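You operate a simulated robot arm through the tools that you are given. There is no shell and no other tool.

The job below is to be done with a simulated robot arm. You get a single attempt, and the scene is never put back.

TASK
Tighten the silver and black screws with the blue screwdriver and cover them.
Fine: slide the clear lid shut; stand the screwdriver back in its hole; leave the copper screw alone.

Only the result counts: the job must be done as asked and must still hold three seconds after the hand-in. Knocking over, shifting, dropping, spilling or breaking anything else fails it. Lids that push on must go on centred and level and be pressed home; caps that screw on are set level and turned clockwise until they are tight.

THE ROBOT
A 6-joint arm with a two-finger parallel gripper, fixed in place. Base frame: the origin is at the foot of the arm, x ahead of it, y to its left, z up; the work surface is at about z = 810. Lengths are in mm, angles in rad, forces in N, time in s.
With the tool pointing down near the work surface it reaches from about 260 to 680 mm from the base axis. Its first joint turns from -1.152 to 1.152 rad. Payload 2.9 kg.
Tool frame: the origin (TCP) lies between the finger pads and is the grasp point; the fingertips stand 30 mm ahead of it; z points along the fingers, y is the line along which they close. The gripper opens to 110 mm. The fingers are 20 mm wide and 10 mm thick; the gripper's body (48 by 112 mm) begins 55 mm behind the TCP.
Orientation is that of the tool frame in the base frame, as a unit quaternion [x, y, z, w]. With the fingers straight down and closing along the base's y, the tool's x points along the base's -x, its y along +y and its z along -z.

THE INTERFACE
- The arm moves only by the tool jog_arm. Its argument "commands" is a list of rows, each a list of 7 numbers: the shift along the tool's x, y, z in cm, then the turn, a rotation vector about the tool's x, y, z in rad, then the opening, from 0 (shut) to 1 (fully open). In form: [[dx, dy, dz, wx, wy, wz, claw], ...]. A call has 1 to 20 rows; each row shifts and turns the commanded pose from where the row before left it, along the tool's axes as they then stand. Rows are played at 5 a second. More than 50 mm and 0.15 rad between two rows, or a gripper value outside its range, and nothing of the call is played. Where a pose cannot be reached the arm comes as near as it can. A force on the tool above 40 N (or 10 N above the force at the start of the call, whichever is more), or a blocked arm, ends the call early, and 0.2 s more pass. The fingers move at their own pace (about 108 mm/s each) and stop on an object; they squeeze with about 21 N. The grip force told is the motor's: it shows also when the fingers shut on nothing. Time passes only in rows, and 0.2 s behind the last, so rows that do not move let the fingers close. It gives the time, the measured TCP pose, the force on the tool (base axes), the opening and the grip force at its end, in the units of the frame above (readings bear some noise), with the torque about the TCP (base axes, N m) and any sound that the robot's microphone picked up.
- Cameras (640 x 400 px; columns grow to the right, rows downward): "scene" is fixed at [60.6, 415.9, 1399.4]; the picture's right is [-0.90, -0.45, 0.00], its down [-0.19, 0.39, -0.90] and it looks along [0.40, -0.81, -0.43] (base axes); focal length 316 px, centre (320, 200). "wrist" rides on the gripper at [72, 17, -103] in the tool frame; the picture's right is [-0.23, 0.97, 0.00], its down [-0.76, -0.18, -0.62] and it looks along [-0.61, -0.14, 0.78] (tool axes); focal length 222 px, centre (320, 200). There is no depth. A picture from a camera that has moved, and an enlarged one, comes with that camera's place and axes in the base frame and with its lens.
- grab_frame(camera): a new picture of that camera. The clock stands still meanwhile.
- inspect(camera, box): a new picture of the part [left, top, right, bottom] of that camera's present view, enlarged. The clock stands still meanwhile.
- sign_off(): hands the job in; it is judged then, once.

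Places have to be worked out from the pictures, the camera data and where the tool is seen. Open the gripper and draw the arm clear of the work before you hand the job in, unless the task says otherwise.

The tools are called after "Request:" as name(argument=value, ...) on one line, values as JSON. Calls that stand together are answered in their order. jog_arm: Moves the arm, as the interface text tells. Its arguments: {"type":"object","properties":{"commands":{"type":"array"}},"required":["commands"]} The other tools are called the same way: grab_frame (camera) takes a picture; inspect (camera, box) takes an enlarged picture of a part of a camera's view; sign_off () hands the job in.

At the start:

```text
time_s: 0.0
tcp_pos: [433.8, -109.5, 1219.9]
tcp_rot: [0.0, 1.0, 0.0, 0.0]
wrist_force: [0.0, 0.0, -0.1]
moment: [-0.01, -0.02, 0.0]
opening: 110.1
gripper_force: 0.2
```

scene: 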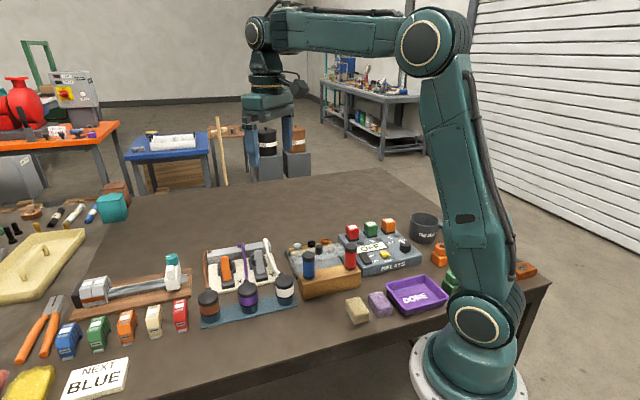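
wrist: 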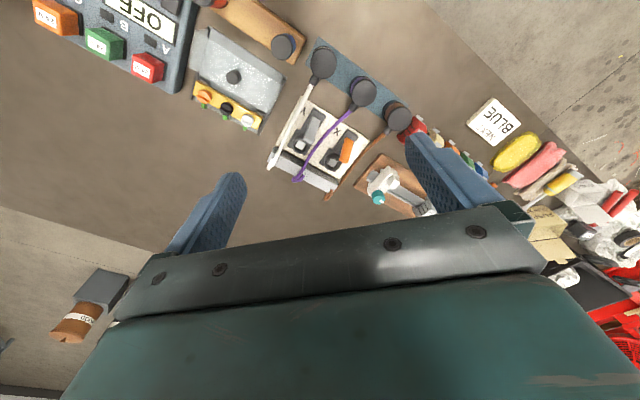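

I'll begin by looking closer at the area with the screwdriver rack, the screws and the lid.

Request:
inspect(camera="scene", box=[270, 200, 450, 312])

Request:
inspect(camera="wrist", box=[150, 0, 330, 140])

Request:
inspect(camera="scene", box=[180, 220, 320, 330])

```text
3.56 times, centred on (360, 256) of scene
camera zoom: at [60.6, 415.9, 1399.4], right [-0.9, -0.45, 0.0], down [-0.19, 0.39, -0.9], along [0.4, -0.81, -0.43], focal length 1124 px, centre (178, 1)
```

zoom: 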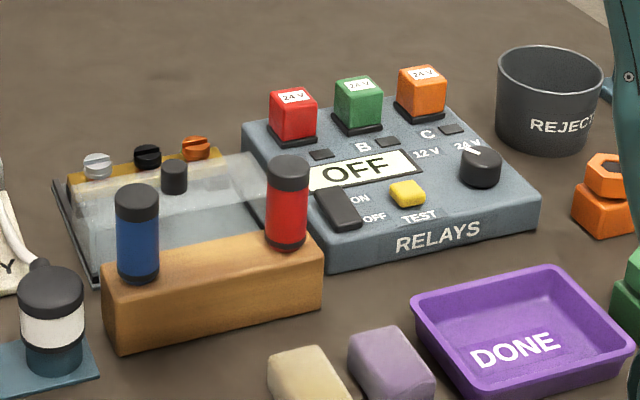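

```text
2.86 times, centred on (240, 70) of wrist
camera zoom: at [361.3, -92.2, 1323.9], right [0.23, 0.97, 0.0], down [0.76, -0.18, 0.62], along [0.61, -0.14, -0.78], focal length 635 px, centre (549, 571)
```

zoom: 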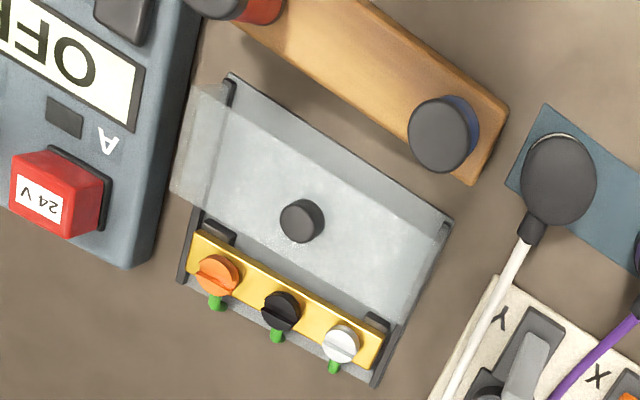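

```text
3.64 times, centred on (250, 275) of scene
camera zoom: at [60.6, 415.9, 1399.4], right [-0.9, -0.45, 0.0], down [-0.19, 0.39, -0.9], along [0.4, -0.81, -0.43], focal length 1149 px, centre (574, -73)
```

zoom: 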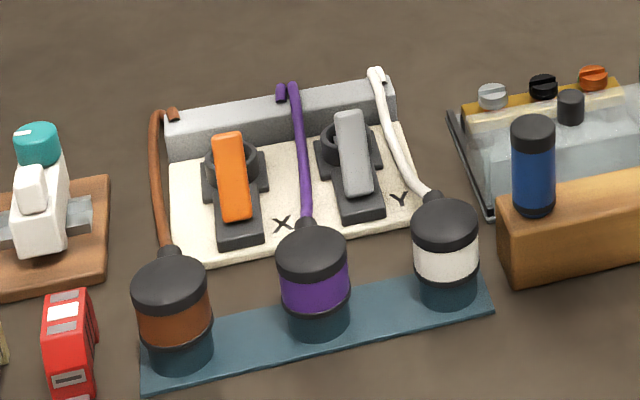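

The box has copper, black and silver slotted screws, with the black one at about (450, -305, 862). The blue driver's top is near (377, -150, 942). I'll move to a closer viewpoint.

Request:
jog_arm(commands=[[1.67, -1.75, 1.75, 0, 0, 0, 1], [1.67, -1.75, 1.75, 0, 0, 0, 1], [1.67, -1.75, 1.75, 0, 0, 0, 1], [1.67, -1.75, 1.75, 0, 0, 0, 1], [1.67, -1.75, 1.75, 0, 0, 0, 1], [1.67, -1.75, 1.75, 0, 0, 0, 1], [1.67, -1.75, 1.75, 0, 0, 0, 1], [1.67, -1.75, 1.75, 0, 0, 0, 1], [0, 0, 0, 0, 0, 0, 1]])

Request:
grab_frame(camera="wrist")

Request:
grab_frame(camera="scene")

```text
time_s: 2.0
tcp_pos: [298.1, -248.8, 1080.6]
tcp_rot: [0.0, 1.0, 0.0, 0.0]
wrist_force: [-1.0, 0.1, 0.5]
moment: [0.01, -0.01, -0.03]
opening: 110.2
gripper_force: 0.0
```

```text
taken
camera wrist: at [225.2, -232.0, 1183.8], right [0.23, 0.97, 0.0], down [0.76, -0.18, 0.62], along [0.61, -0.14, -0.78], focal length 222 px, centre (320, 200)
```

wrist: 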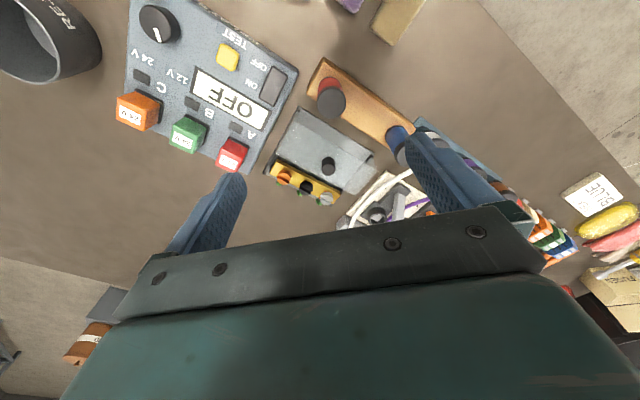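

```text
taken
```

scene: 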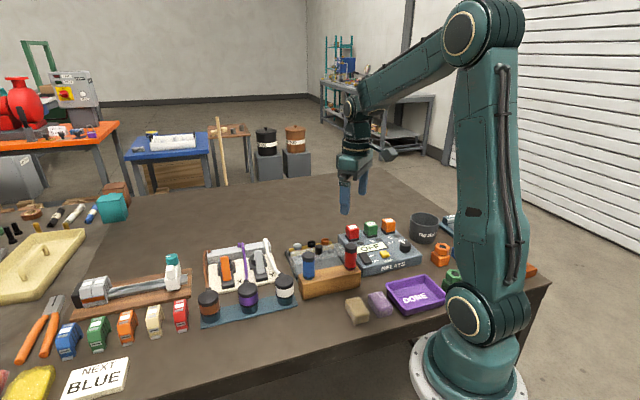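

Request:
inspect(camera="wrist", box=[256, 100, 384, 212])

Request:
inspect(camera="scene", box=[280, 228, 360, 298])

```text
3.57 times, centred on (320, 156) of wrist
camera zoom: at [225.2, -232.0, 1183.8], right [0.23, 0.97, 0.0], down [0.76, -0.18, 0.62], along [0.61, -0.14, -0.78], focal length 793 px, centre (320, 357)
```

zoom: 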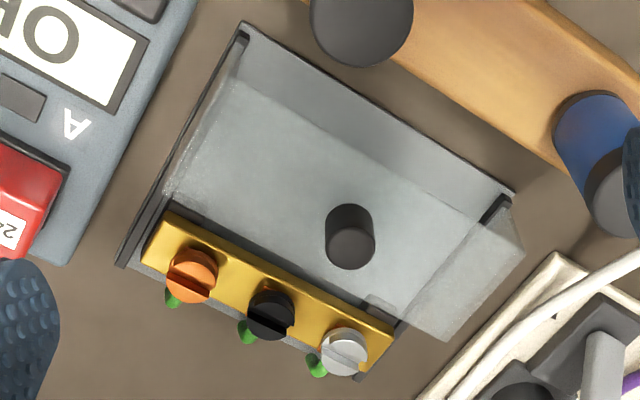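

```text
5.71 times, centred on (320, 263) of scene
camera zoom: at [60.6, 415.9, 1399.4], right [-0.9, -0.45, 0.0], down [-0.19, 0.39, -0.9], along [0.4, -0.81, -0.43], focal length 1806 px, centre (320, -160)
```

zoom: 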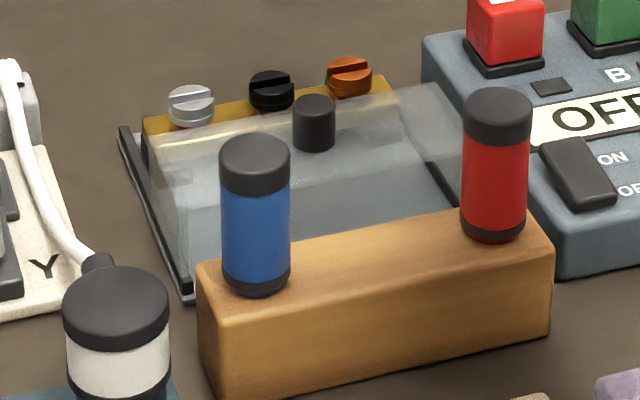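

The screws lie on a 45° line, with silver about (473, -278), black (441, -308) and copper (410, -338). I'll zoom in on the heads, slots and lid for detail.

Request:
inspect(camera="wrist", box=[280, 160, 340, 210])

Request:
inspect(camera="scene", box=[296, 234, 340, 262])

Request:
inspect(camera="scene", box=[284, 240, 344, 290])

```text
8.00 times, centred on (310, 185) of wrist
camera zoom: at [225.2, -232.0, 1183.8], right [0.23, 0.97, 0.0], down [0.76, -0.18, 0.62], along [0.61, -0.14, -0.78], focal length 1777 px, centre (400, 320)
```

zoom: 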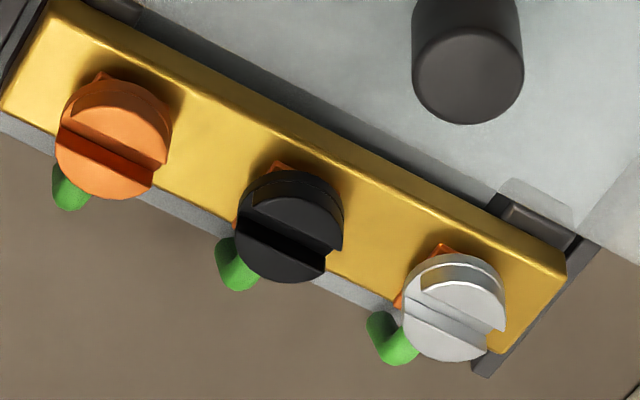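

```text
14.29 times, centred on (318, 248) of scene
camera zoom: at [60.6, 415.9, 1399.4], right [-0.9, -0.45, 0.0], down [-0.19, 0.39, -0.9], along [0.4, -0.81, -0.43], focal length 4515 px, centre (349, -486)
```

zoom: 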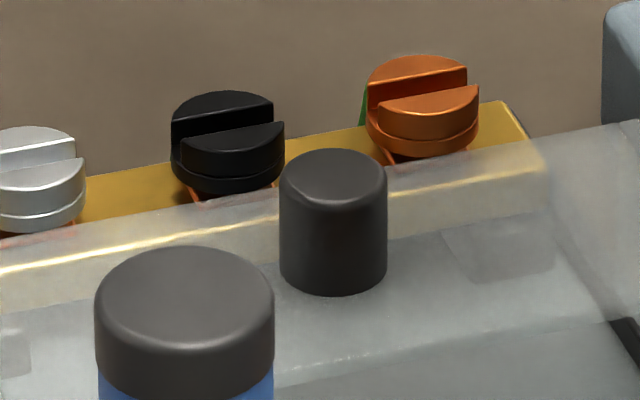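

```text
8.00 times, centred on (314, 265) of scene
camera zoom: at [60.6, 415.9, 1399.4], right [-0.9, -0.45, 0.0], down [-0.19, 0.39, -0.9], along [0.4, -0.81, -0.43], focal length 2528 px, centre (368, -320)
```

zoom: 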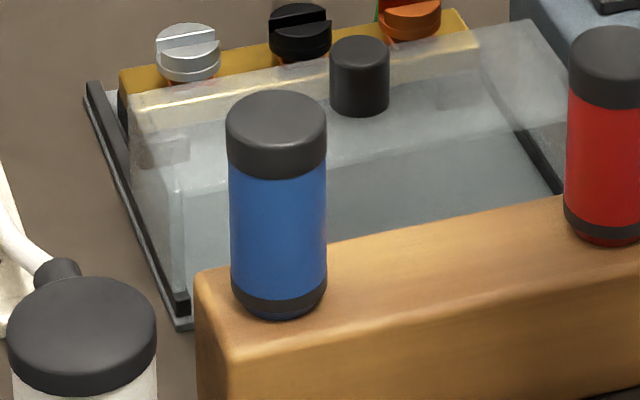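

The slots run roughly along the screw row and the lid roof is at about z=873, with its knob near (393, -259, 895). Next I'll move above the blue driver to pin down its position.

Request:
jog_arm(commands=[[-1.0, 2.5, 0, 0, 0, 0, 1], [-1.0, 2.5, 0, 0, 0, 0, 1], [-1.0, 2.5, 0, 0, 0, 0, 1], [-1.0, 2.4, 0, 0, 0, 0, 1], [0, 0, 0, 0, 0, 0, 1]])

Request:
grab_frame(camera="wrist")

Request:
inspect(camera="wrist", box=[240, 80, 400, 180])

```text
time_s: 3.2
tcp_pos: [340.1, -147.6, 1080.6]
tcp_rot: [0.0, 1.0, 0.0, 0.0]
wrist_force: [-1.0, 0.4, -0.4]
moment: [-0.04, -0.01, -0.01]
opening: 109.9
gripper_force: 0.1
```

```text
taken
camera wrist: at [266.2, -131.0, 1184.2], right [0.23, 0.97, 0.0], down [0.76, -0.18, 0.62], along [0.61, -0.14, -0.78], focal length 222 px, centre (320, 200)
```

wrist: 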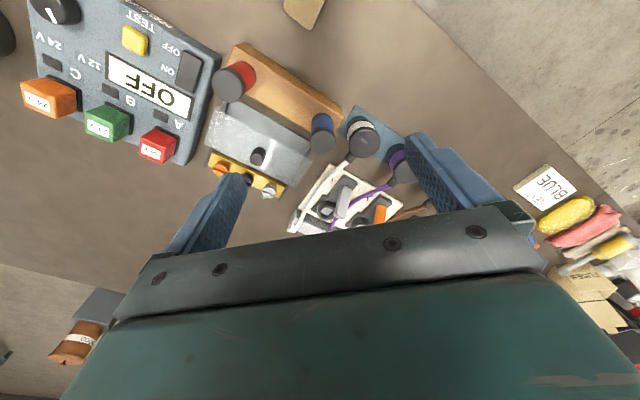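

```text
4.00 times, centred on (320, 130) of wrist
camera zoom: at [266.2, -131.0, 1184.2], right [0.23, 0.97, 0.0], down [0.76, -0.18, 0.62], along [0.61, -0.14, -0.78], focal length 888 px, centre (320, 480)
```

zoom: 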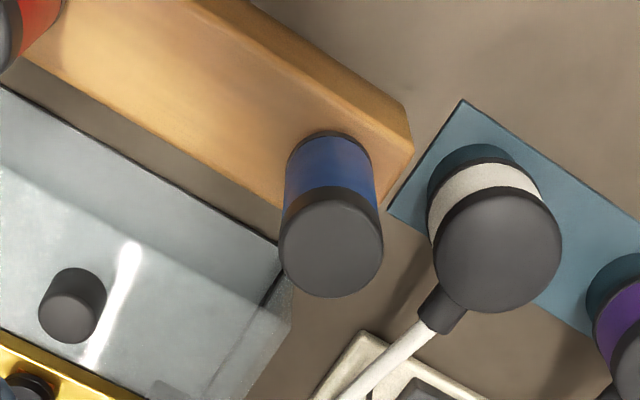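

The driver's top is at about (375, -153, 938) and the handle is roughly 32 mm across. I'll narrow the opening to about 60 mm to clear the white jar and descend part way to check the centring.

Request:
jog_arm(commands=[[-1.75, -0.27, 0, 0, 0, 0, 0.56], [-1.75, -0.27, 0, 0, 0, 0, 0.56], [0, 0, 3.5, 0, 0, 0, 0.56], [0, 0, 3.5, 0, 0, 0, 0.56], [0, 0, 2.5, 0, 0, 0, 0.56], [0, 0, 0, 0, 0, 0, 0.56]])

Request:
grab_frame(camera="wrist")

Request:
inspect(camera="scene", box=[250, 160, 410, 300])

```text
time_s: 4.6
tcp_pos: [377.1, -156.7, 985.5]
tcp_rot: [0.0, 1.0, 0.0, 0.001]
wrist_force: [0.3, 0.2, 0.2]
moment: [-0.01, 0.0, -0.01]
opening: 61.7
gripper_force: 0.0
```

```text
taken
camera wrist: at [304.3, -139.2, 1089.6], right [0.23, 0.97, 0.0], down [0.76, -0.18, 0.62], along [0.61, -0.14, -0.78], focal length 222 px, centre (320, 200)
```

wrist: 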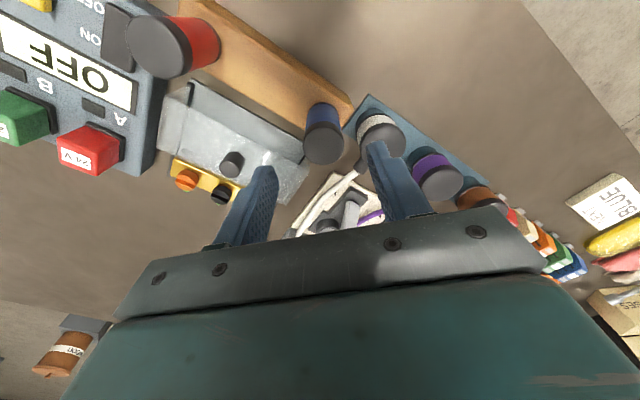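

```text
2.86 times, centred on (330, 230) of scene
camera zoom: at [60.6, 415.9, 1399.4], right [-0.9, -0.45, 0.0], down [-0.19, 0.39, -0.9], along [0.4, -0.81, -0.43], focal length 903 px, centre (291, 114)
```

zoom: 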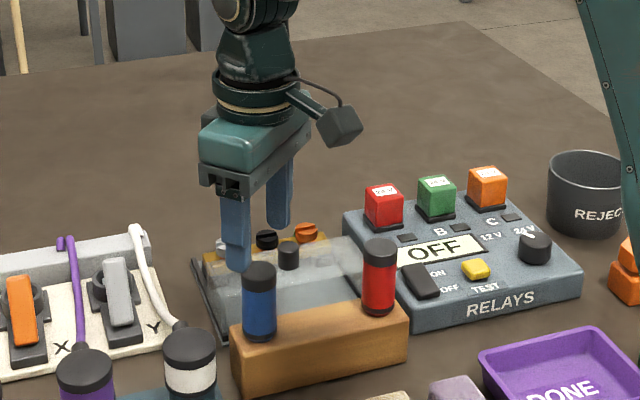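

Request:
inspect(camera="wrist", box=[230, 80, 430, 230])

```text
2.67 times, centred on (330, 155) of wrist
camera zoom: at [304.3, -139.2, 1089.6], right [0.23, 0.97, 0.0], down [0.76, -0.18, 0.62], along [0.61, -0.14, -0.78], focal length 592 px, centre (293, 320)
```

zoom: 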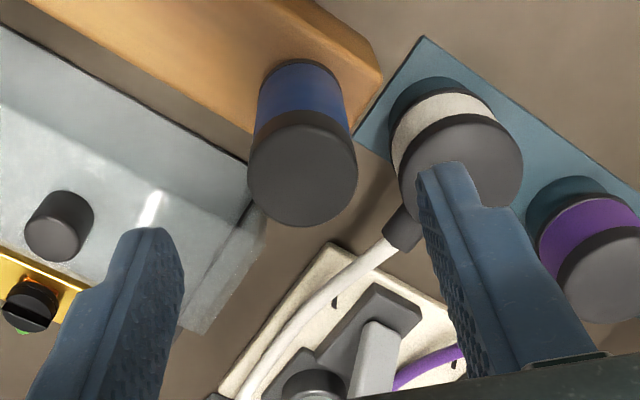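

The disc centre sits about 2 mm in -x and 3 mm in +y of my commanded TCP. I'll correct for that, descend to z≈913 and check before closing.

Request:
jog_arm(commands=[[0.15, 0.32, 0, 0, 0, 0, 0.56], [0, 0, 2.4, 0, 0, 0, 0.56], [0, 0, 2.4, 0, 0, 0, 0.56], [0, 0, 2.4, 0, 0, 0, 0.56], [0, 0, 0, 0, 0, 0, 0.56]])

Request:
inspect(camera="wrist", box=[200, 50, 440, 230])

Request:
inspect(camera="scene", box=[250, 190, 370, 300])

```text
time_s: 5.8
tcp_pos: [375.5, -152.4, 913.9]
tcp_rot: [0.0, 1.0, 0.0, 0.0]
wrist_force: [0.1, 0.5, 0.0]
moment: [0.0, 0.01, 0.0]
opening: 62.0
gripper_force: 0.0
```

```text
2.22 times, centred on (320, 140) of wrist
camera zoom: at [302.1, -135.4, 1016.7], right [0.23, 0.97, 0.0], down [0.76, -0.18, 0.62], along [0.61, -0.14, -0.78], focal length 494 px, centre (320, 333)
```

zoom: 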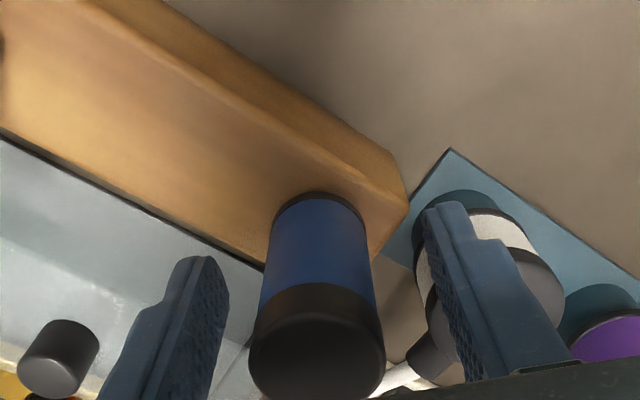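

```text
3.64 times, centred on (310, 245) of scene
camera zoom: at [60.6, 415.9, 1399.4], right [-0.9, -0.45, 0.0], down [-0.19, 0.39, -0.9], along [0.4, -0.81, -0.43], focal length 1149 px, centre (356, 36)
```

zoom: 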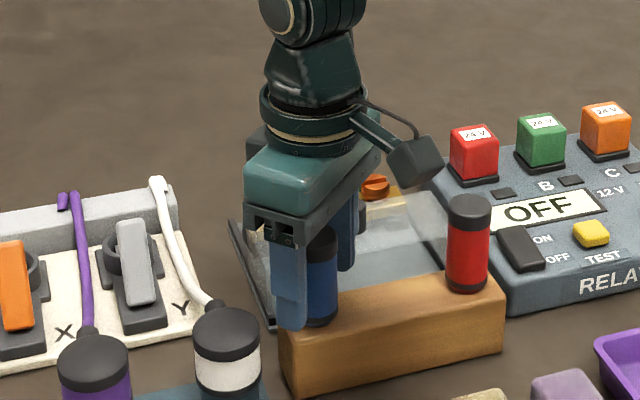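

The handle is between the fingers, so I'm closing the grip.

Request:
jog_arm(commands=[[0, 0, 0, 0, 0, 0, 0.3], [0, 0, 0, 0, 0, 0, 0.2], [0, 0, 0, 0, 0, 0, 0.1], [0, 0, 0, 0, 0, 0, 0.1]])

Request:
inspect(camera="wrist", box=[200, 50, 440, 230])

```text
time_s: 6.8
tcp_pos: [374.3, -151.9, 913.3]
tcp_rot: [0.0, 1.0, 0.001, 0.0]
wrist_force: [-0.1, 0.5, -0.5]
moment: [0.04, 0.02, -0.01]
opening: 28.8
gripper_force: 21.1
```

```text
2.22 times, centred on (320, 140) of wrist
camera zoom: at [302.1, -135.4, 1017.1], right [0.23, 0.97, 0.0], down [0.76, -0.18, 0.62], along [0.61, -0.14, -0.78], focal length 494 px, centre (320, 333)
```

zoom: 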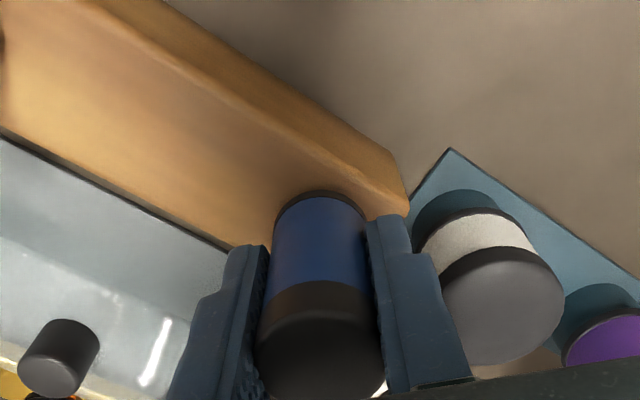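

It's gripped at 28.8 mm with very little side force. I'll lift straight up out of the hole.

Request:
jog_arm(commands=[[0, 0, -1.0, 0, 0, 0, 0.1], [0, 0, -1.5, 0, 0, 0, 0.1], [0, 0, -1.5, 0, 0, 0, 0.1], [0, 0, -2, 0, 0, 0, 0.1], [0, 0, -2, 0, 0, 0, 0.1], [0, 0, -2, 0, 0, 0, 0.1], [0, 0, 0, 0, 0, 0, 0.1]])

Request:
inspect(camera="scene", box=[250, 160, 370, 290])

Request:
inspect(camera="wrist", box=[200, 50, 440, 230])

```text
time_s: 8.4
tcp_pos: [374.1, -152.7, 1013.9]
tcp_rot: [0.0, 1.0, 0.0, 0.0]
wrist_force: [-0.1, 0.3, -1.7]
moment: [0.01, -0.02, 0.04]
opening: 26.8
gripper_force: 20.6
```

```text
3.08 times, centred on (310, 225) of scene
camera zoom: at [60.6, 415.9, 1399.4], right [-0.9, -0.45, 0.0], down [-0.19, 0.39, -0.9], along [0.4, -0.81, -0.43], focal length 972 px, centre (351, 123)
```

zoom: 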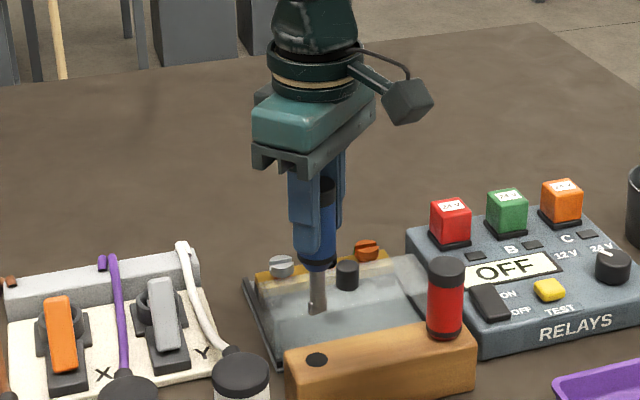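

```text
2.22 times, centred on (320, 140) of wrist
camera zoom: at [300.2, -136.1, 1117.6], right [0.23, 0.97, 0.0], down [0.76, -0.18, 0.62], along [0.61, -0.14, -0.78], focal length 494 px, centre (320, 333)
```

zoom: 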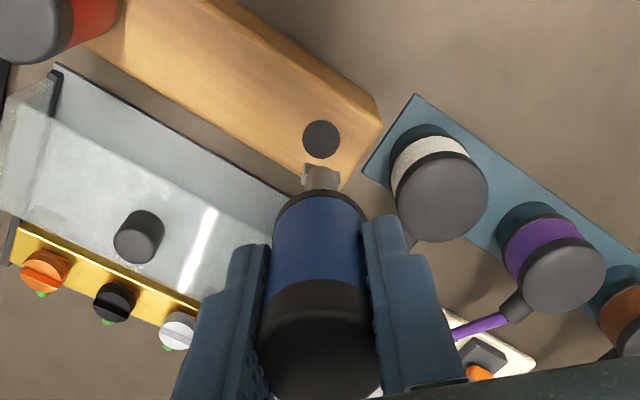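

The driver is out. I'll zoom in on its shaft and blade.

Request:
inspect(camera="scene", box=[295, 230, 335, 270])

Request:
inspect(camera="wrist", box=[290, 95, 350, 145])

```text
10.00 times, centred on (315, 250) of scene
camera zoom: at [60.6, 415.9, 1399.4], right [-0.9, -0.45, 0.0], down [-0.19, 0.39, -0.9], along [0.4, -0.81, -0.43], focal length 3161 px, centre (370, -300)
```

zoom: 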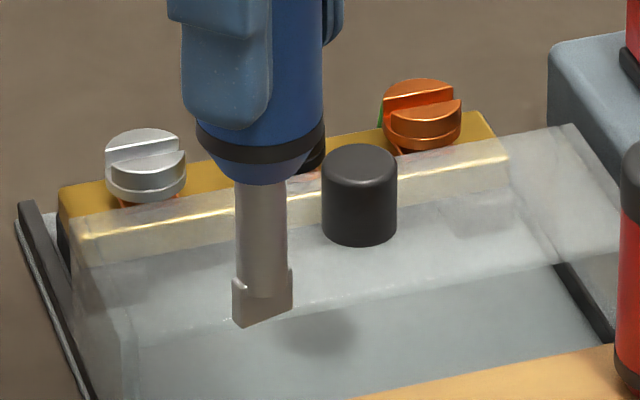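

```text
8.00 times, centred on (320, 120) of wrist
camera zoom: at [300.2, -136.1, 1117.6], right [0.23, 0.97, 0.0], down [0.76, -0.18, 0.62], along [0.61, -0.14, -0.78], focal length 1777 px, centre (320, 840)
```

zoom: 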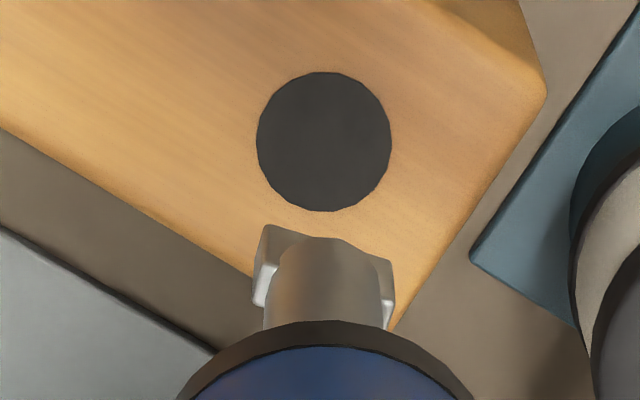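

Request:
inspect(camera="scene", box=[308, 250, 326, 264])

Request:
inspect(camera="wrist", box=[308, 118, 332, 138])

Request:
inspect(camera="scene", box=[298, 236, 322, 254])

```text
16.00 times, centred on (317, 257) of scene
camera zoom: at [60.6, 415.9, 1399.4], right [-0.9, -0.45, 0.0], down [-0.19, 0.39, -0.9], along [0.4, -0.81, -0.43], focal length 5057 px, centre (368, -712)
```

zoom: 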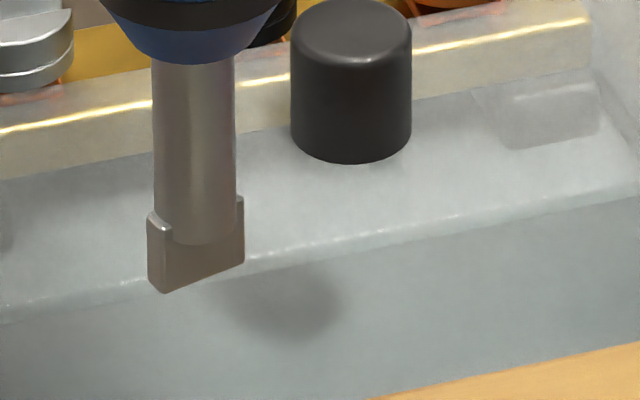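

```text
16.00 times, centred on (320, 128) of wrist
camera zoom: at [300.2, -136.1, 1117.6], right [0.23, 0.97, 0.0], down [0.76, -0.18, 0.62], along [0.61, -0.14, -0.78], focal length 3554 px, centre (320, 1352)
```

zoom: 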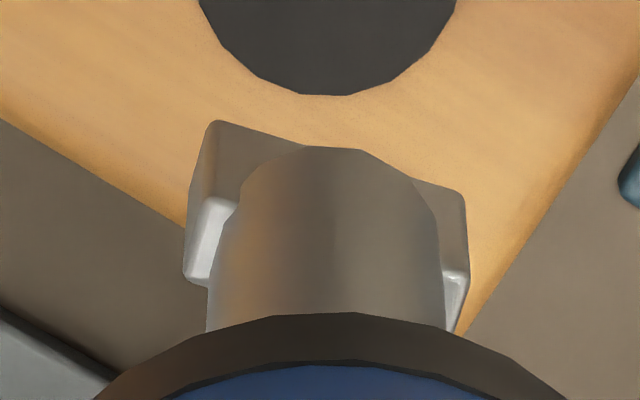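

```text
16.00 times, centred on (310, 245) of scene
camera zoom: at [60.6, 415.9, 1399.4], right [-0.9, -0.45, 0.0], down [-0.19, 0.39, -0.9], along [0.4, -0.81, -0.43], focal length 5057 px, centre (480, -520)
```

zoom: 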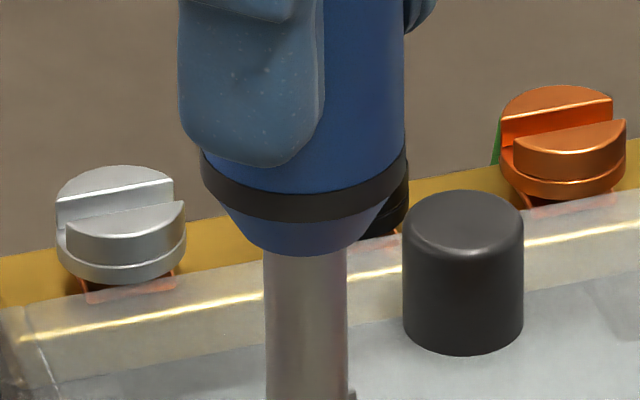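

The tip hangs about 93 mm below the TCP, with the blade at roughly 58° in plan against about 47° for the slots. I'll carry the driver over to the silver screw, staying high, and compare directly.

Request:
jog_arm(commands=[[-1.69, -2.08, 0, 0, 0, 0, 0.1], [-1.69, -2.08, 0, 0, 0, 0, 0.1], [-1.69, -2.08, 0, 0, 0, 0, 0.1], [-1.69, -2.08, 0, 0, 0, 0, 0.1], [-1.69, -2.08, 0, 0, 0, 0, 0.1], [-1.68, -2.08, 0, 0, 0, 0, 0.1], [0, 0, 1.5, 0, 0, 0, 0.1], [0, 0, 1.5, 0, 0, 0, 0.1], [0, 0, 0, 0, 0, 0, 0.1]])

Request:
inspect(camera="scene", box=[285, 220, 325, 252])

Request:
inspect(camera="wrist", box=[280, 80, 360, 140])

```text
time_s: 10.4
tcp_pos: [475.0, -276.5, 981.4]
tcp_rot: [0.001, 1.0, 0.0, 0.0]
wrist_force: [-0.4, -0.2, -0.5]
moment: [-0.01, -0.02, -0.03]
opening: 26.3
gripper_force: 21.0
```

```text
12.50 times, centred on (305, 236) of scene
camera zoom: at [60.6, 415.8, 1399.4], right [-0.9, -0.45, 0.0], down [-0.19, 0.39, -0.9], along [0.4, -0.81, -0.43], focal length 3951 px, centre (508, -250)
```

zoom: 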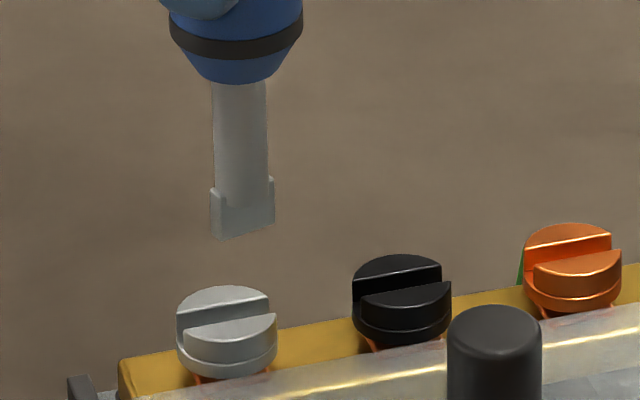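

```text
6.67 times, centred on (320, 110) of wrist
camera zoom: at [402.7, -260.3, 1086.3], right [0.23, 0.97, 0.0], down [0.76, -0.18, 0.62], along [0.61, -0.14, -0.78], focal length 1481 px, centre (320, 800)
```

zoom: 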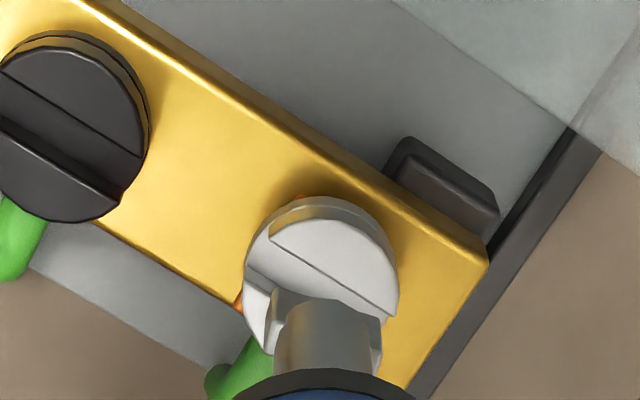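

Request:
inspect(camera="wrist", box=[304, 104, 336, 132])

Request:
inspect(camera="scene", box=[292, 230, 308, 246])

```text
14.29 times, centred on (320, 118) of wrist
camera zoom: at [402.7, -260.3, 1086.3], right [0.23, 0.97, 0.0], down [0.76, -0.18, 0.62], along [0.61, -0.14, -0.78], focal length 3173 px, centre (320, 1371)
```

zoom: 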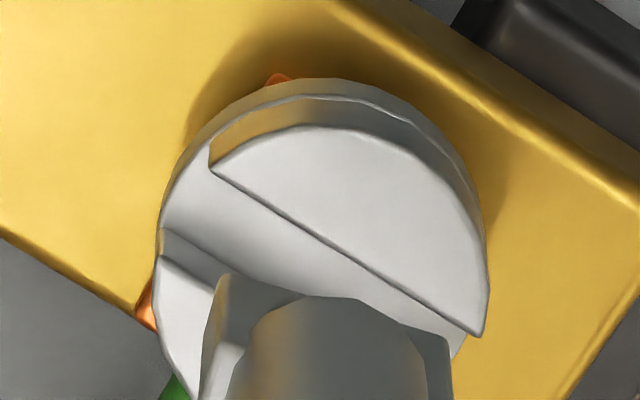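

```text
16.00 times, centred on (300, 238) of scene
camera zoom: at [60.6, 415.8, 1399.4], right [-0.9, -0.45, 0.0], down [-0.19, 0.39, -0.9], along [0.4, -0.81, -0.43], focal length 5057 px, centre (640, -408)
```

zoom: 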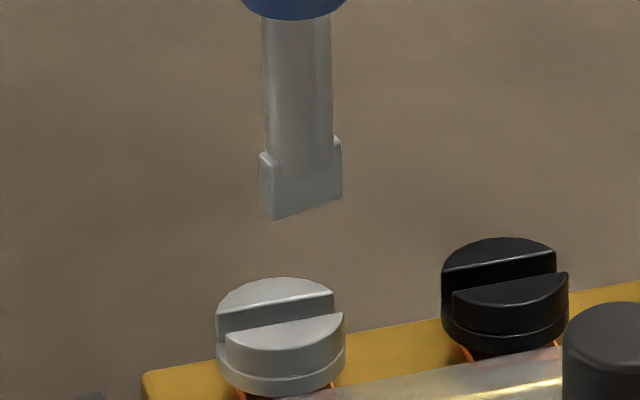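

The slot lies at about 45° and the blade at 60°, so the blade needs about 0.26 rad clockwise. The tip also has to shift about +7 mm in x and -2 mm in y. I'll make those corrections, descend 12 mm and look again.

Request:
jog_arm(commands=[[-0.7, -0.2, 0, 0, 0, 0, 0.1], [0, 0, 0, 0, 0, 0.131, 0.1], [0, 0, 0, 0, 0, 0.131, 0.1], [0, 0, 1.2, 0, 0, 0, 0.1], [0, 0, 0, 0, 0, 0, 0.1]])

Request:
inspect(camera="scene", box=[292, 230, 308, 246])

Request:
inspect(camera="wrist", box=[304, 104, 336, 132])

```text
time_s: 11.6
tcp_pos: [483.0, -278.9, 970.6]
tcp_rot: [0.132, 0.991, -0.001, 0.0]
wrist_force: [-0.9, 0.5, -1.1]
moment: [0.0, 0.02, 0.01]
opening: 26.5
gripper_force: 21.0
```

```text
16.00 times, centred on (300, 238) of scene
camera zoom: at [60.6, 415.9, 1399.4], right [-0.9, -0.45, 0.0], down [-0.19, 0.39, -0.9], along [0.4, -0.81, -0.43], focal length 5057 px, centre (640, -408)
```

zoom: 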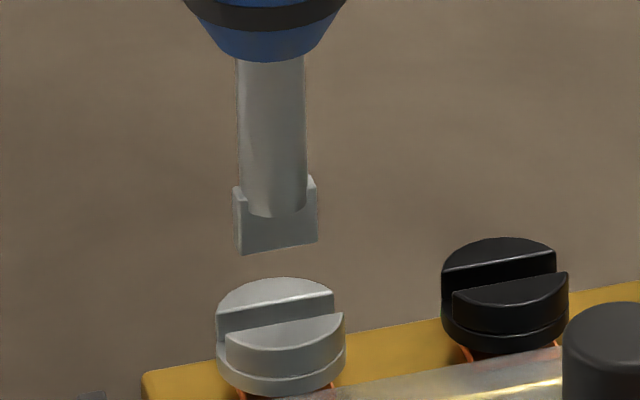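

```text
14.29 times, centred on (320, 118) of wrist
camera zoom: at [417.1, -244.1, 1074.0], right [0.47, 0.88, 0.0], down [0.69, -0.37, 0.62], along [0.55, -0.29, -0.78], focal length 3173 px, centre (320, 1371)
```

zoom: 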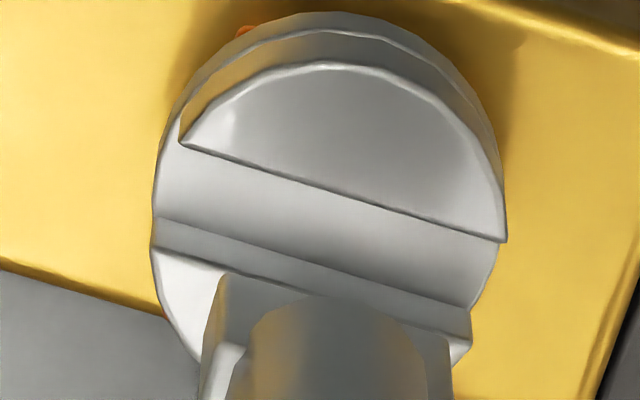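

The blade is now parallel to the slot and within about 0.5 mm of centre, roughly 16 mm above the head top. I'll lower it into the slot.

Request:
jog_arm(commands=[[0.03, -0.05, 0.7, 0, 0, 0, 0.1], [0, 0, 0.7, 0, 0, 0, 0.1], [0, 0, 0.3, 0, 0, 0, 0.1], [0, 0, 0.2, 0, 0, 0, 0.1], [0, 0, 0, 0, 0, 0, 0.1]])

Request:
inspect(camera="scene", box=[292, 230, 308, 246])

Request:
inspect(camera="wrist", box=[304, 104, 336, 132])

```text
time_s: 12.8
tcp_pos: [483.1, -278.4, 951.4]
tcp_rot: [0.131, 0.991, 0.0, 0.0]
wrist_force: [-0.1, 0.1, -1.5]
moment: [-0.02, -0.01, 0.0]
opening: 26.8
gripper_force: 21.1
```

```text
16.00 times, centred on (300, 238) of scene
camera zoom: at [60.6, 415.9, 1399.4], right [-0.9, -0.45, 0.0], down [-0.19, 0.39, -0.9], along [0.4, -0.81, -0.43], focal length 5057 px, centre (640, -408)
```

zoom: 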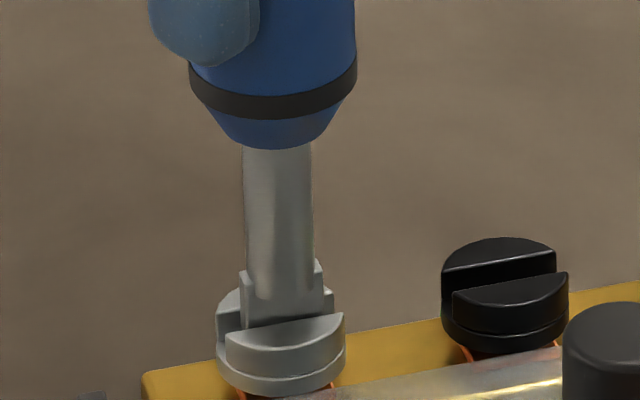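

```text
14.29 times, centred on (320, 118) of wrist
camera zoom: at [416.3, -244.2, 1055.4], right [0.47, 0.88, 0.0], down [0.69, -0.37, 0.62], along [0.55, -0.29, -0.78], focal length 3173 px, centre (320, 1371)
```

zoom: 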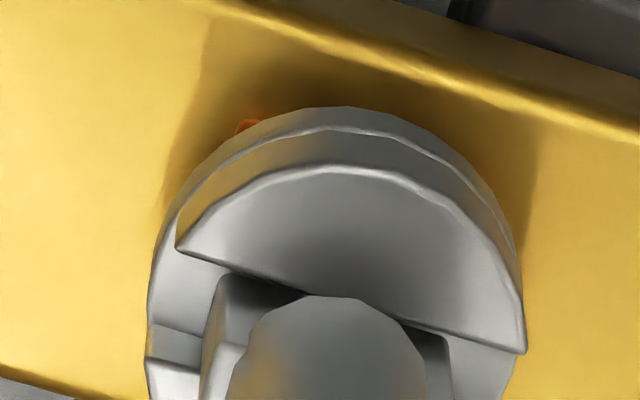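

The blade is inside the slot with no contact force yet. I'll seat it in small steps.

Request:
jog_arm(commands=[[0, 0, 0.1, 0, 0, 0, 0.1], [0, 0, 0.1, 0, 0, 0, 0.1], [0, 0, 0.1, 0, 0, 0, 0.1], [0, 0, 0, 0, 0, 0, 0.1]])

Request:
inspect(camera="scene", box=[292, 230, 308, 246])

```text
time_s: 13.8
tcp_pos: [482.3, -278.6, 948.4]
tcp_rot: [0.131, 0.991, 0.0, 0.0]
wrist_force: [-0.9, -0.1, -0.9]
moment: [0.04, -0.02, 0.0]
opening: 26.4
gripper_force: 20.9
```

```text
16.00 times, centred on (300, 238) of scene
camera zoom: at [60.6, 415.9, 1399.4], right [-0.9, -0.45, 0.0], down [-0.19, 0.39, -0.9], along [0.4, -0.81, -0.43], focal length 5057 px, centre (640, -408)
```

zoom: 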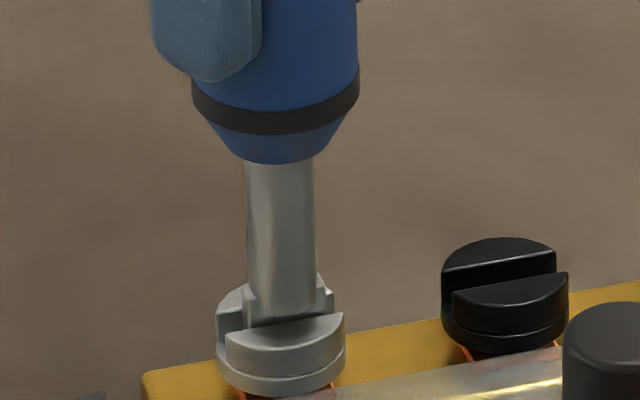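

Request:
jog_arm(commands=[[0, 0, 0.1, 0, 0, 0, 0.1], [0, 0, 0.1, 0, 0, 0, 0.1], [0, 0, 0, 0, 0, 0, 0.1]])

```text
time_s: 14.6
tcp_pos: [481.9, -280.2, 948.1]
tcp_rot: [0.13, 0.991, 0.001, 0.002]
wrist_force: [-3.0, 0.7, 15.3]
moment: [0.11, 0.26, -0.02]
opening: 26.5
gripper_force: 21.3
```

It's seated on the slot floor with about 15 N of down-force. I'll start turning clockwise and watch torque and height.

Request:
jog_arm(commands=[[0, 0, 0, 0, 0, 0.1, 0.1], [0, 0, 0, 0, 0, 0.1, 0.1], [0, 0, 0, 0, 0, 0.1, 0.1], [0, 0, 0, 0, 0, 0.1, 0.1], [0, 0, 0, 0, 0, 0.1, 0.1]])

Request:
inspect(camera="scene", box=[292, 230, 308, 246])

Request:
inspect(camera="wrist", box=[304, 104, 336, 132])

```text
time_s: 15.8
tcp_pos: [480.5, -278.6, 948.9]
tcp_rot: [0.372, 0.928, 0.0, 0.001]
wrist_force: [2.1, 5.7, 23.6]
moment: [0.52, -0.18, 0.01]
opening: 26.6
gripper_force: 21.0
```

```text
16.00 times, centred on (300, 238) of scene
camera zoom: at [60.3, 416.2, 1399.3], right [-0.9, -0.45, 0.0], down [-0.19, 0.39, -0.9], along [0.4, -0.81, -0.43], focal length 5057 px, centre (640, -408)
```

zoom: 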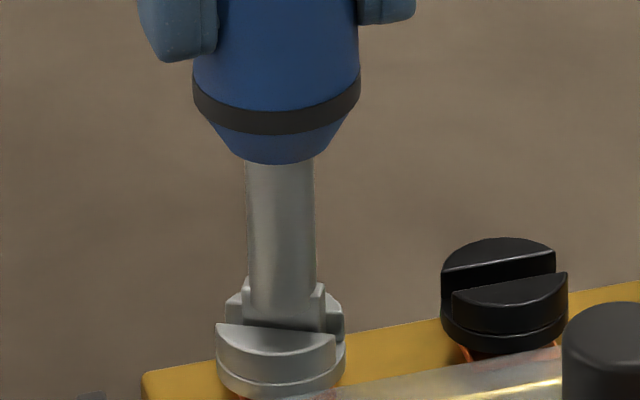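

```text
14.29 times, centred on (320, 118) of wrist
camera zoom: at [440.8, -216.6, 1051.7], right [0.84, 0.55, 0.0], down [0.43, -0.65, 0.62], along [0.34, -0.52, -0.78], focal length 3173 px, centre (320, 1371)
```

zoom: 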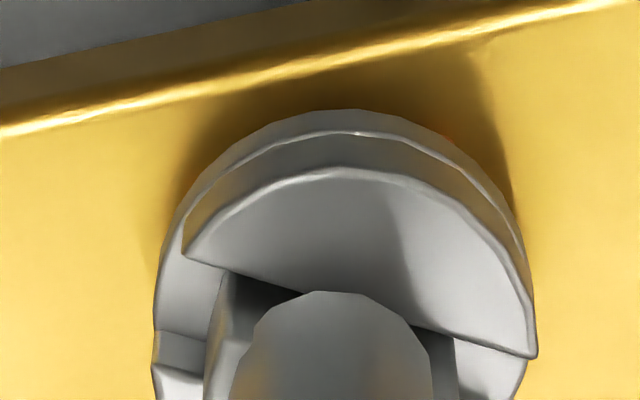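

The screw turns with the blade, so I'll keep going clockwise.

Request:
jog_arm(commands=[[0, 0, 0, 0, 0, 0.13, 0.1], [0, 0, 0, 0, 0, 0.13, 0.1], [0, 0, 0, 0, 0, 0.13, 0.1], [0, 0, 0, 0, 0, 0.13, 0.1], [0, 0, 0, 0, 0, 0.13, 0.1], [0, 0, 0, 0, 0, 0.13, 0.1], [0, 0, 0, 0, 0, 0.13, 0.1], [0, 0, 0, 0, 0, 0.13, 0.1]])

Request:
inspect(camera="scene", box=[292, 230, 308, 246])

Request:
grab_frame(camera="scene")

```text
time_s: 17.6
tcp_pos: [481.3, -279.7, 945.9]
tcp_rot: [0.785, 0.62, 0.001, 0.0]
wrist_force: [10.9, 4.8, 8.4]
moment: [0.36, -0.96, 0.03]
opening: 26.6
gripper_force: 21.7
```

```text
16.00 times, centred on (300, 238) of scene
camera zoom: at [60.8, 416.0, 1399.3], right [-0.9, -0.45, 0.0], down [-0.19, 0.39, -0.9], along [0.4, -0.81, -0.43], focal length 5057 px, centre (640, -408)
```

zoom: 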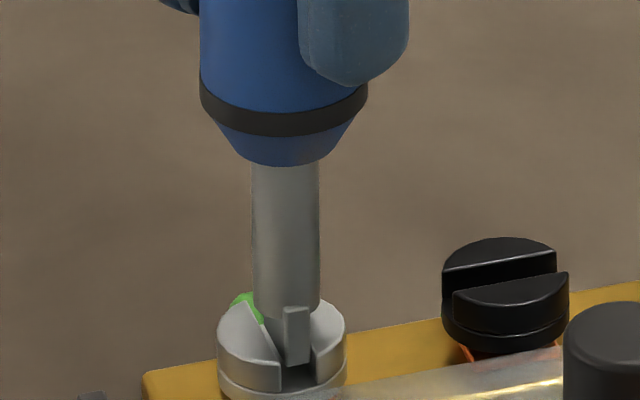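

```text
taken
```

scene: 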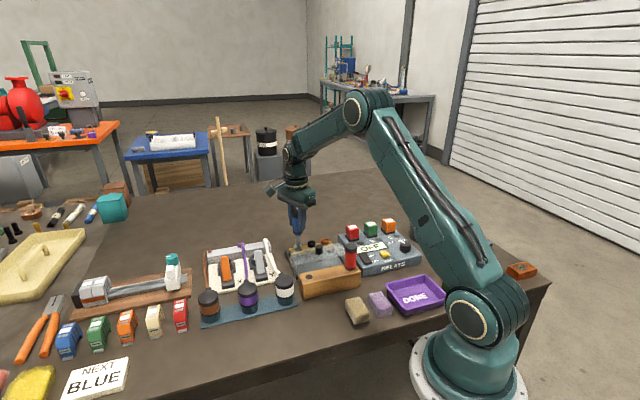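

The silver screw has turned about 1.5 rad and the down-force has eased, so it is descending. I'll relieve the small side force, add a little feed and carry on.

Request:
jog_arm(commands=[[0.05, 0.06, 0.05, 0, 0, 0, 0.1], [0, 0, 0, 0, 0, 0.13, 0.1], [0, 0, 0.02, 0, 0, 0.13, 0.1], [0, 0, 0.02, 0, 0, 0.13, 0.1], [0, 0, 0.02, 0, 0, 0.13, 0.1], [0, 0, 0, 0, 0, 0, 0.1]])

Request:
inspect(camera="scene", box=[292, 230, 308, 246])

```text
time_s: 19.0
tcp_pos: [481.6, -278.8, 945.8]
tcp_rot: [0.918, 0.396, 0.0, -0.001]
wrist_force: [2.5, -2.3, 3.8]
moment: [-0.33, -0.17, 0.23]
opening: 29.7
gripper_force: 21.1
```

```text
16.00 times, centred on (300, 238) of scene
camera zoom: at [60.6, 415.8, 1399.4], right [-0.9, -0.45, 0.0], down [-0.19, 0.39, -0.9], along [0.4, -0.81, -0.43], focal length 5057 px, centre (640, -408)
```

zoom: 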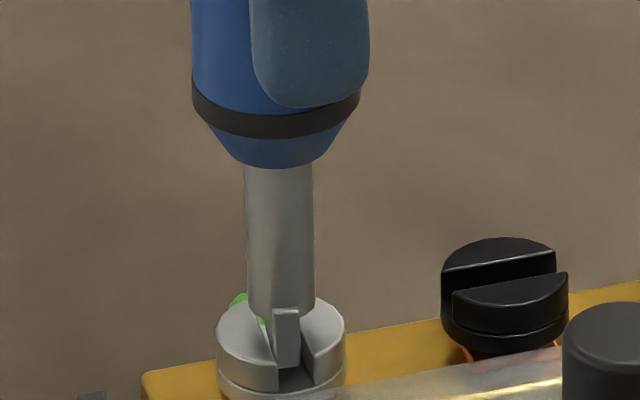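

The blade seems to have stopped while the gripper slipped round the handle (the opening changed and torque appeared), so the screw may be tight. I'll check the head's height against black and copper.

Request:
inspect(camera="scene", box=[288, 230, 330, 260])

Request:
inspect(camera="wrist", box=[290, 90, 350, 140])

```text
13.33 times, centred on (309, 245) of scene
camera zoom: at [60.6, 415.8, 1399.4], right [-0.9, -0.45, 0.0], down [-0.19, 0.39, -0.9], along [0.4, -0.81, -0.43], focal length 4214 px, centre (467, -400)
```

zoom: 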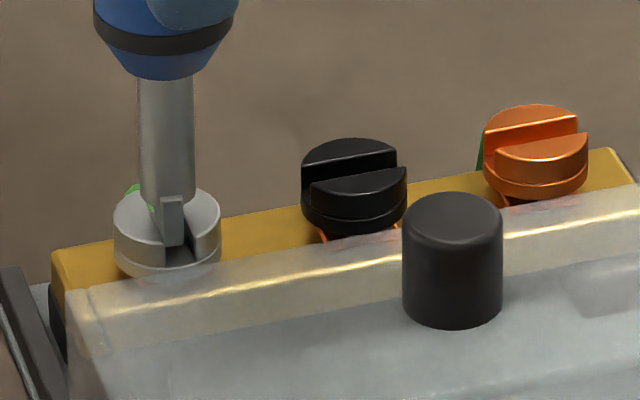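

```text
8.00 times, centred on (320, 115) of wrist
camera zoom: at [543.9, -238.1, 1049.3], right [0.55, -0.83, 0.0], down [-0.65, -0.43, 0.62], along [-0.52, -0.34, -0.78], focal length 1777 px, centre (320, 880)
```

zoom: 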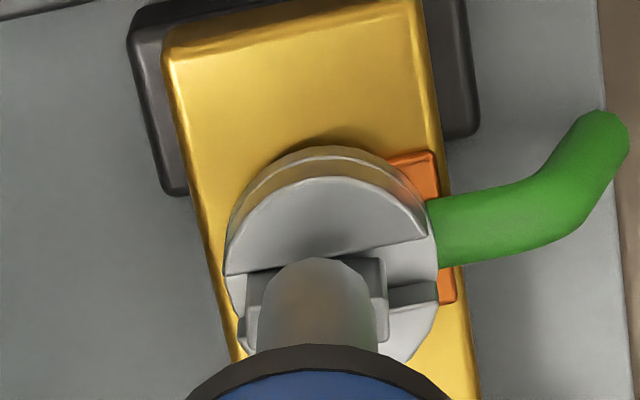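

Request:
jog_arm(commands=[[0, 0, 0.03, 0, 0, 0.13, 0.1], [0, 0, 0.02, 0, 0, 0.13, 0.1], [0, 0, 0, 0, 0, 0.13, 0.1]])

Request:
inspect(camera="scene", box=[288, 230, 330, 260])

Request:
inspect(camera="wrist", box=[290, 90, 350, 140])

```text
time_s: 19.8
tcp_pos: [482.3, -277.9, 945.3]
tcp_rot: [0.977, 0.212, -0.001, 0.0]
wrist_force: [-0.4, 0.8, 0.2]
moment: [0.17, 0.14, 0.02]
opening: 29.6
gripper_force: 21.1
```

```text
13.33 times, centred on (309, 245) of scene
camera zoom: at [60.6, 415.9, 1399.4], right [-0.9, -0.45, 0.0], down [-0.19, 0.39, -0.9], along [0.4, -0.81, -0.43], focal length 4214 px, centre (467, -400)
```

zoom: 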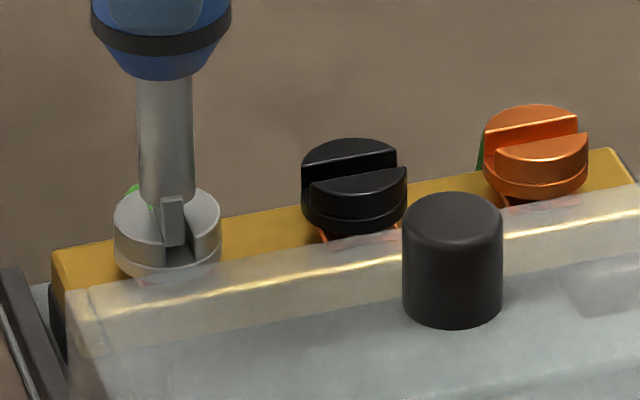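

```text
8.00 times, centred on (320, 115) of wrist
camera zoom: at [554.8, -264.3, 1048.4], right [0.2, -0.98, 0.0], down [-0.77, -0.15, 0.62], along [-0.61, -0.12, -0.78], focal length 1777 px, centre (320, 880)
```

zoom: 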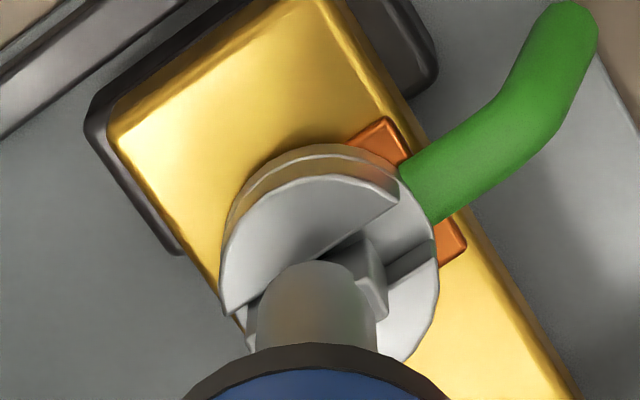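

The screw turned about 92° and then stopped dead with the fingers slipping on the faceted handle, which looks tight. I'll turn on a little until the fingers drop onto the next flats, then apply torque once more to confirm.

Request:
jog_arm(commands=[[0, 0, 0.03, 0, 0, 0.12, 0.1], [0, 0, 0, 0, 0, 0.12, 0.1]])

Request:
jog_arm(commands=[[0, 0, 0, 0, 0, 0.12, 0.1], [0, 0, 0, 0, 0, 0.1, 0.1]])

Request:
inspect(camera="scene", box=[288, 230, 330, 260])

Request:
inspect(camera="wrist", box=[290, 90, 350, 140])

```text
time_s: 20.4
tcp_pos: [482.0, -279.3, 945.6]
tcp_rot: [0.996, 0.093, 0.0, 0.0]
wrist_force: [-0.8, -1.4, 0.2]
moment: [-0.04, 0.05, 0.01]
opening: 26.3
gripper_force: 20.9
```

```text
time_s: 21.0
tcp_pos: [483.8, -280.3, 944.2]
tcp_rot: [1.0, -0.015, 0.0, 0.0]
wrist_force: [2.3, -1.1, -0.1]
moment: [-0.27, 0.0, 0.44]
opening: 28.0
gripper_force: 21.0
```

```text
13.33 times, centred on (309, 245) of scene
camera zoom: at [60.7, 415.8, 1399.4], right [-0.9, -0.45, 0.0], down [-0.19, 0.39, -0.9], along [0.4, -0.81, -0.43], focal length 4214 px, centre (467, -400)
```

zoom: 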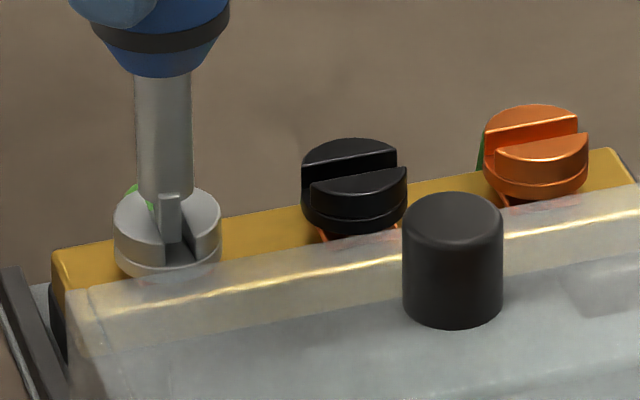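

```text
8.00 times, centred on (320, 115) of wrist
camera zoom: at [554.6, -298.3, 1048.6], right [-0.26, -0.97, 0.0], down [-0.76, 0.2, 0.62], along [-0.6, 0.16, -0.78], focal length 1777 px, centre (320, 880)
```

zoom: 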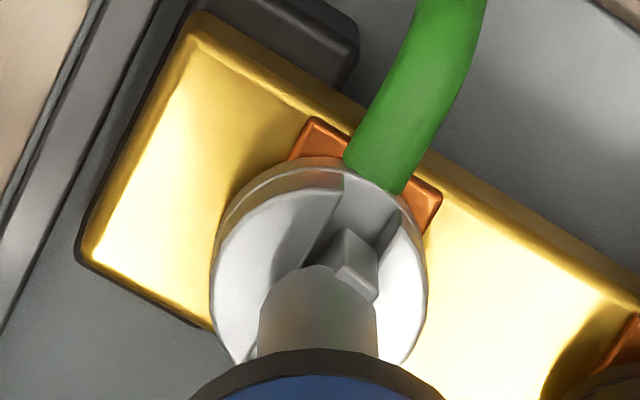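

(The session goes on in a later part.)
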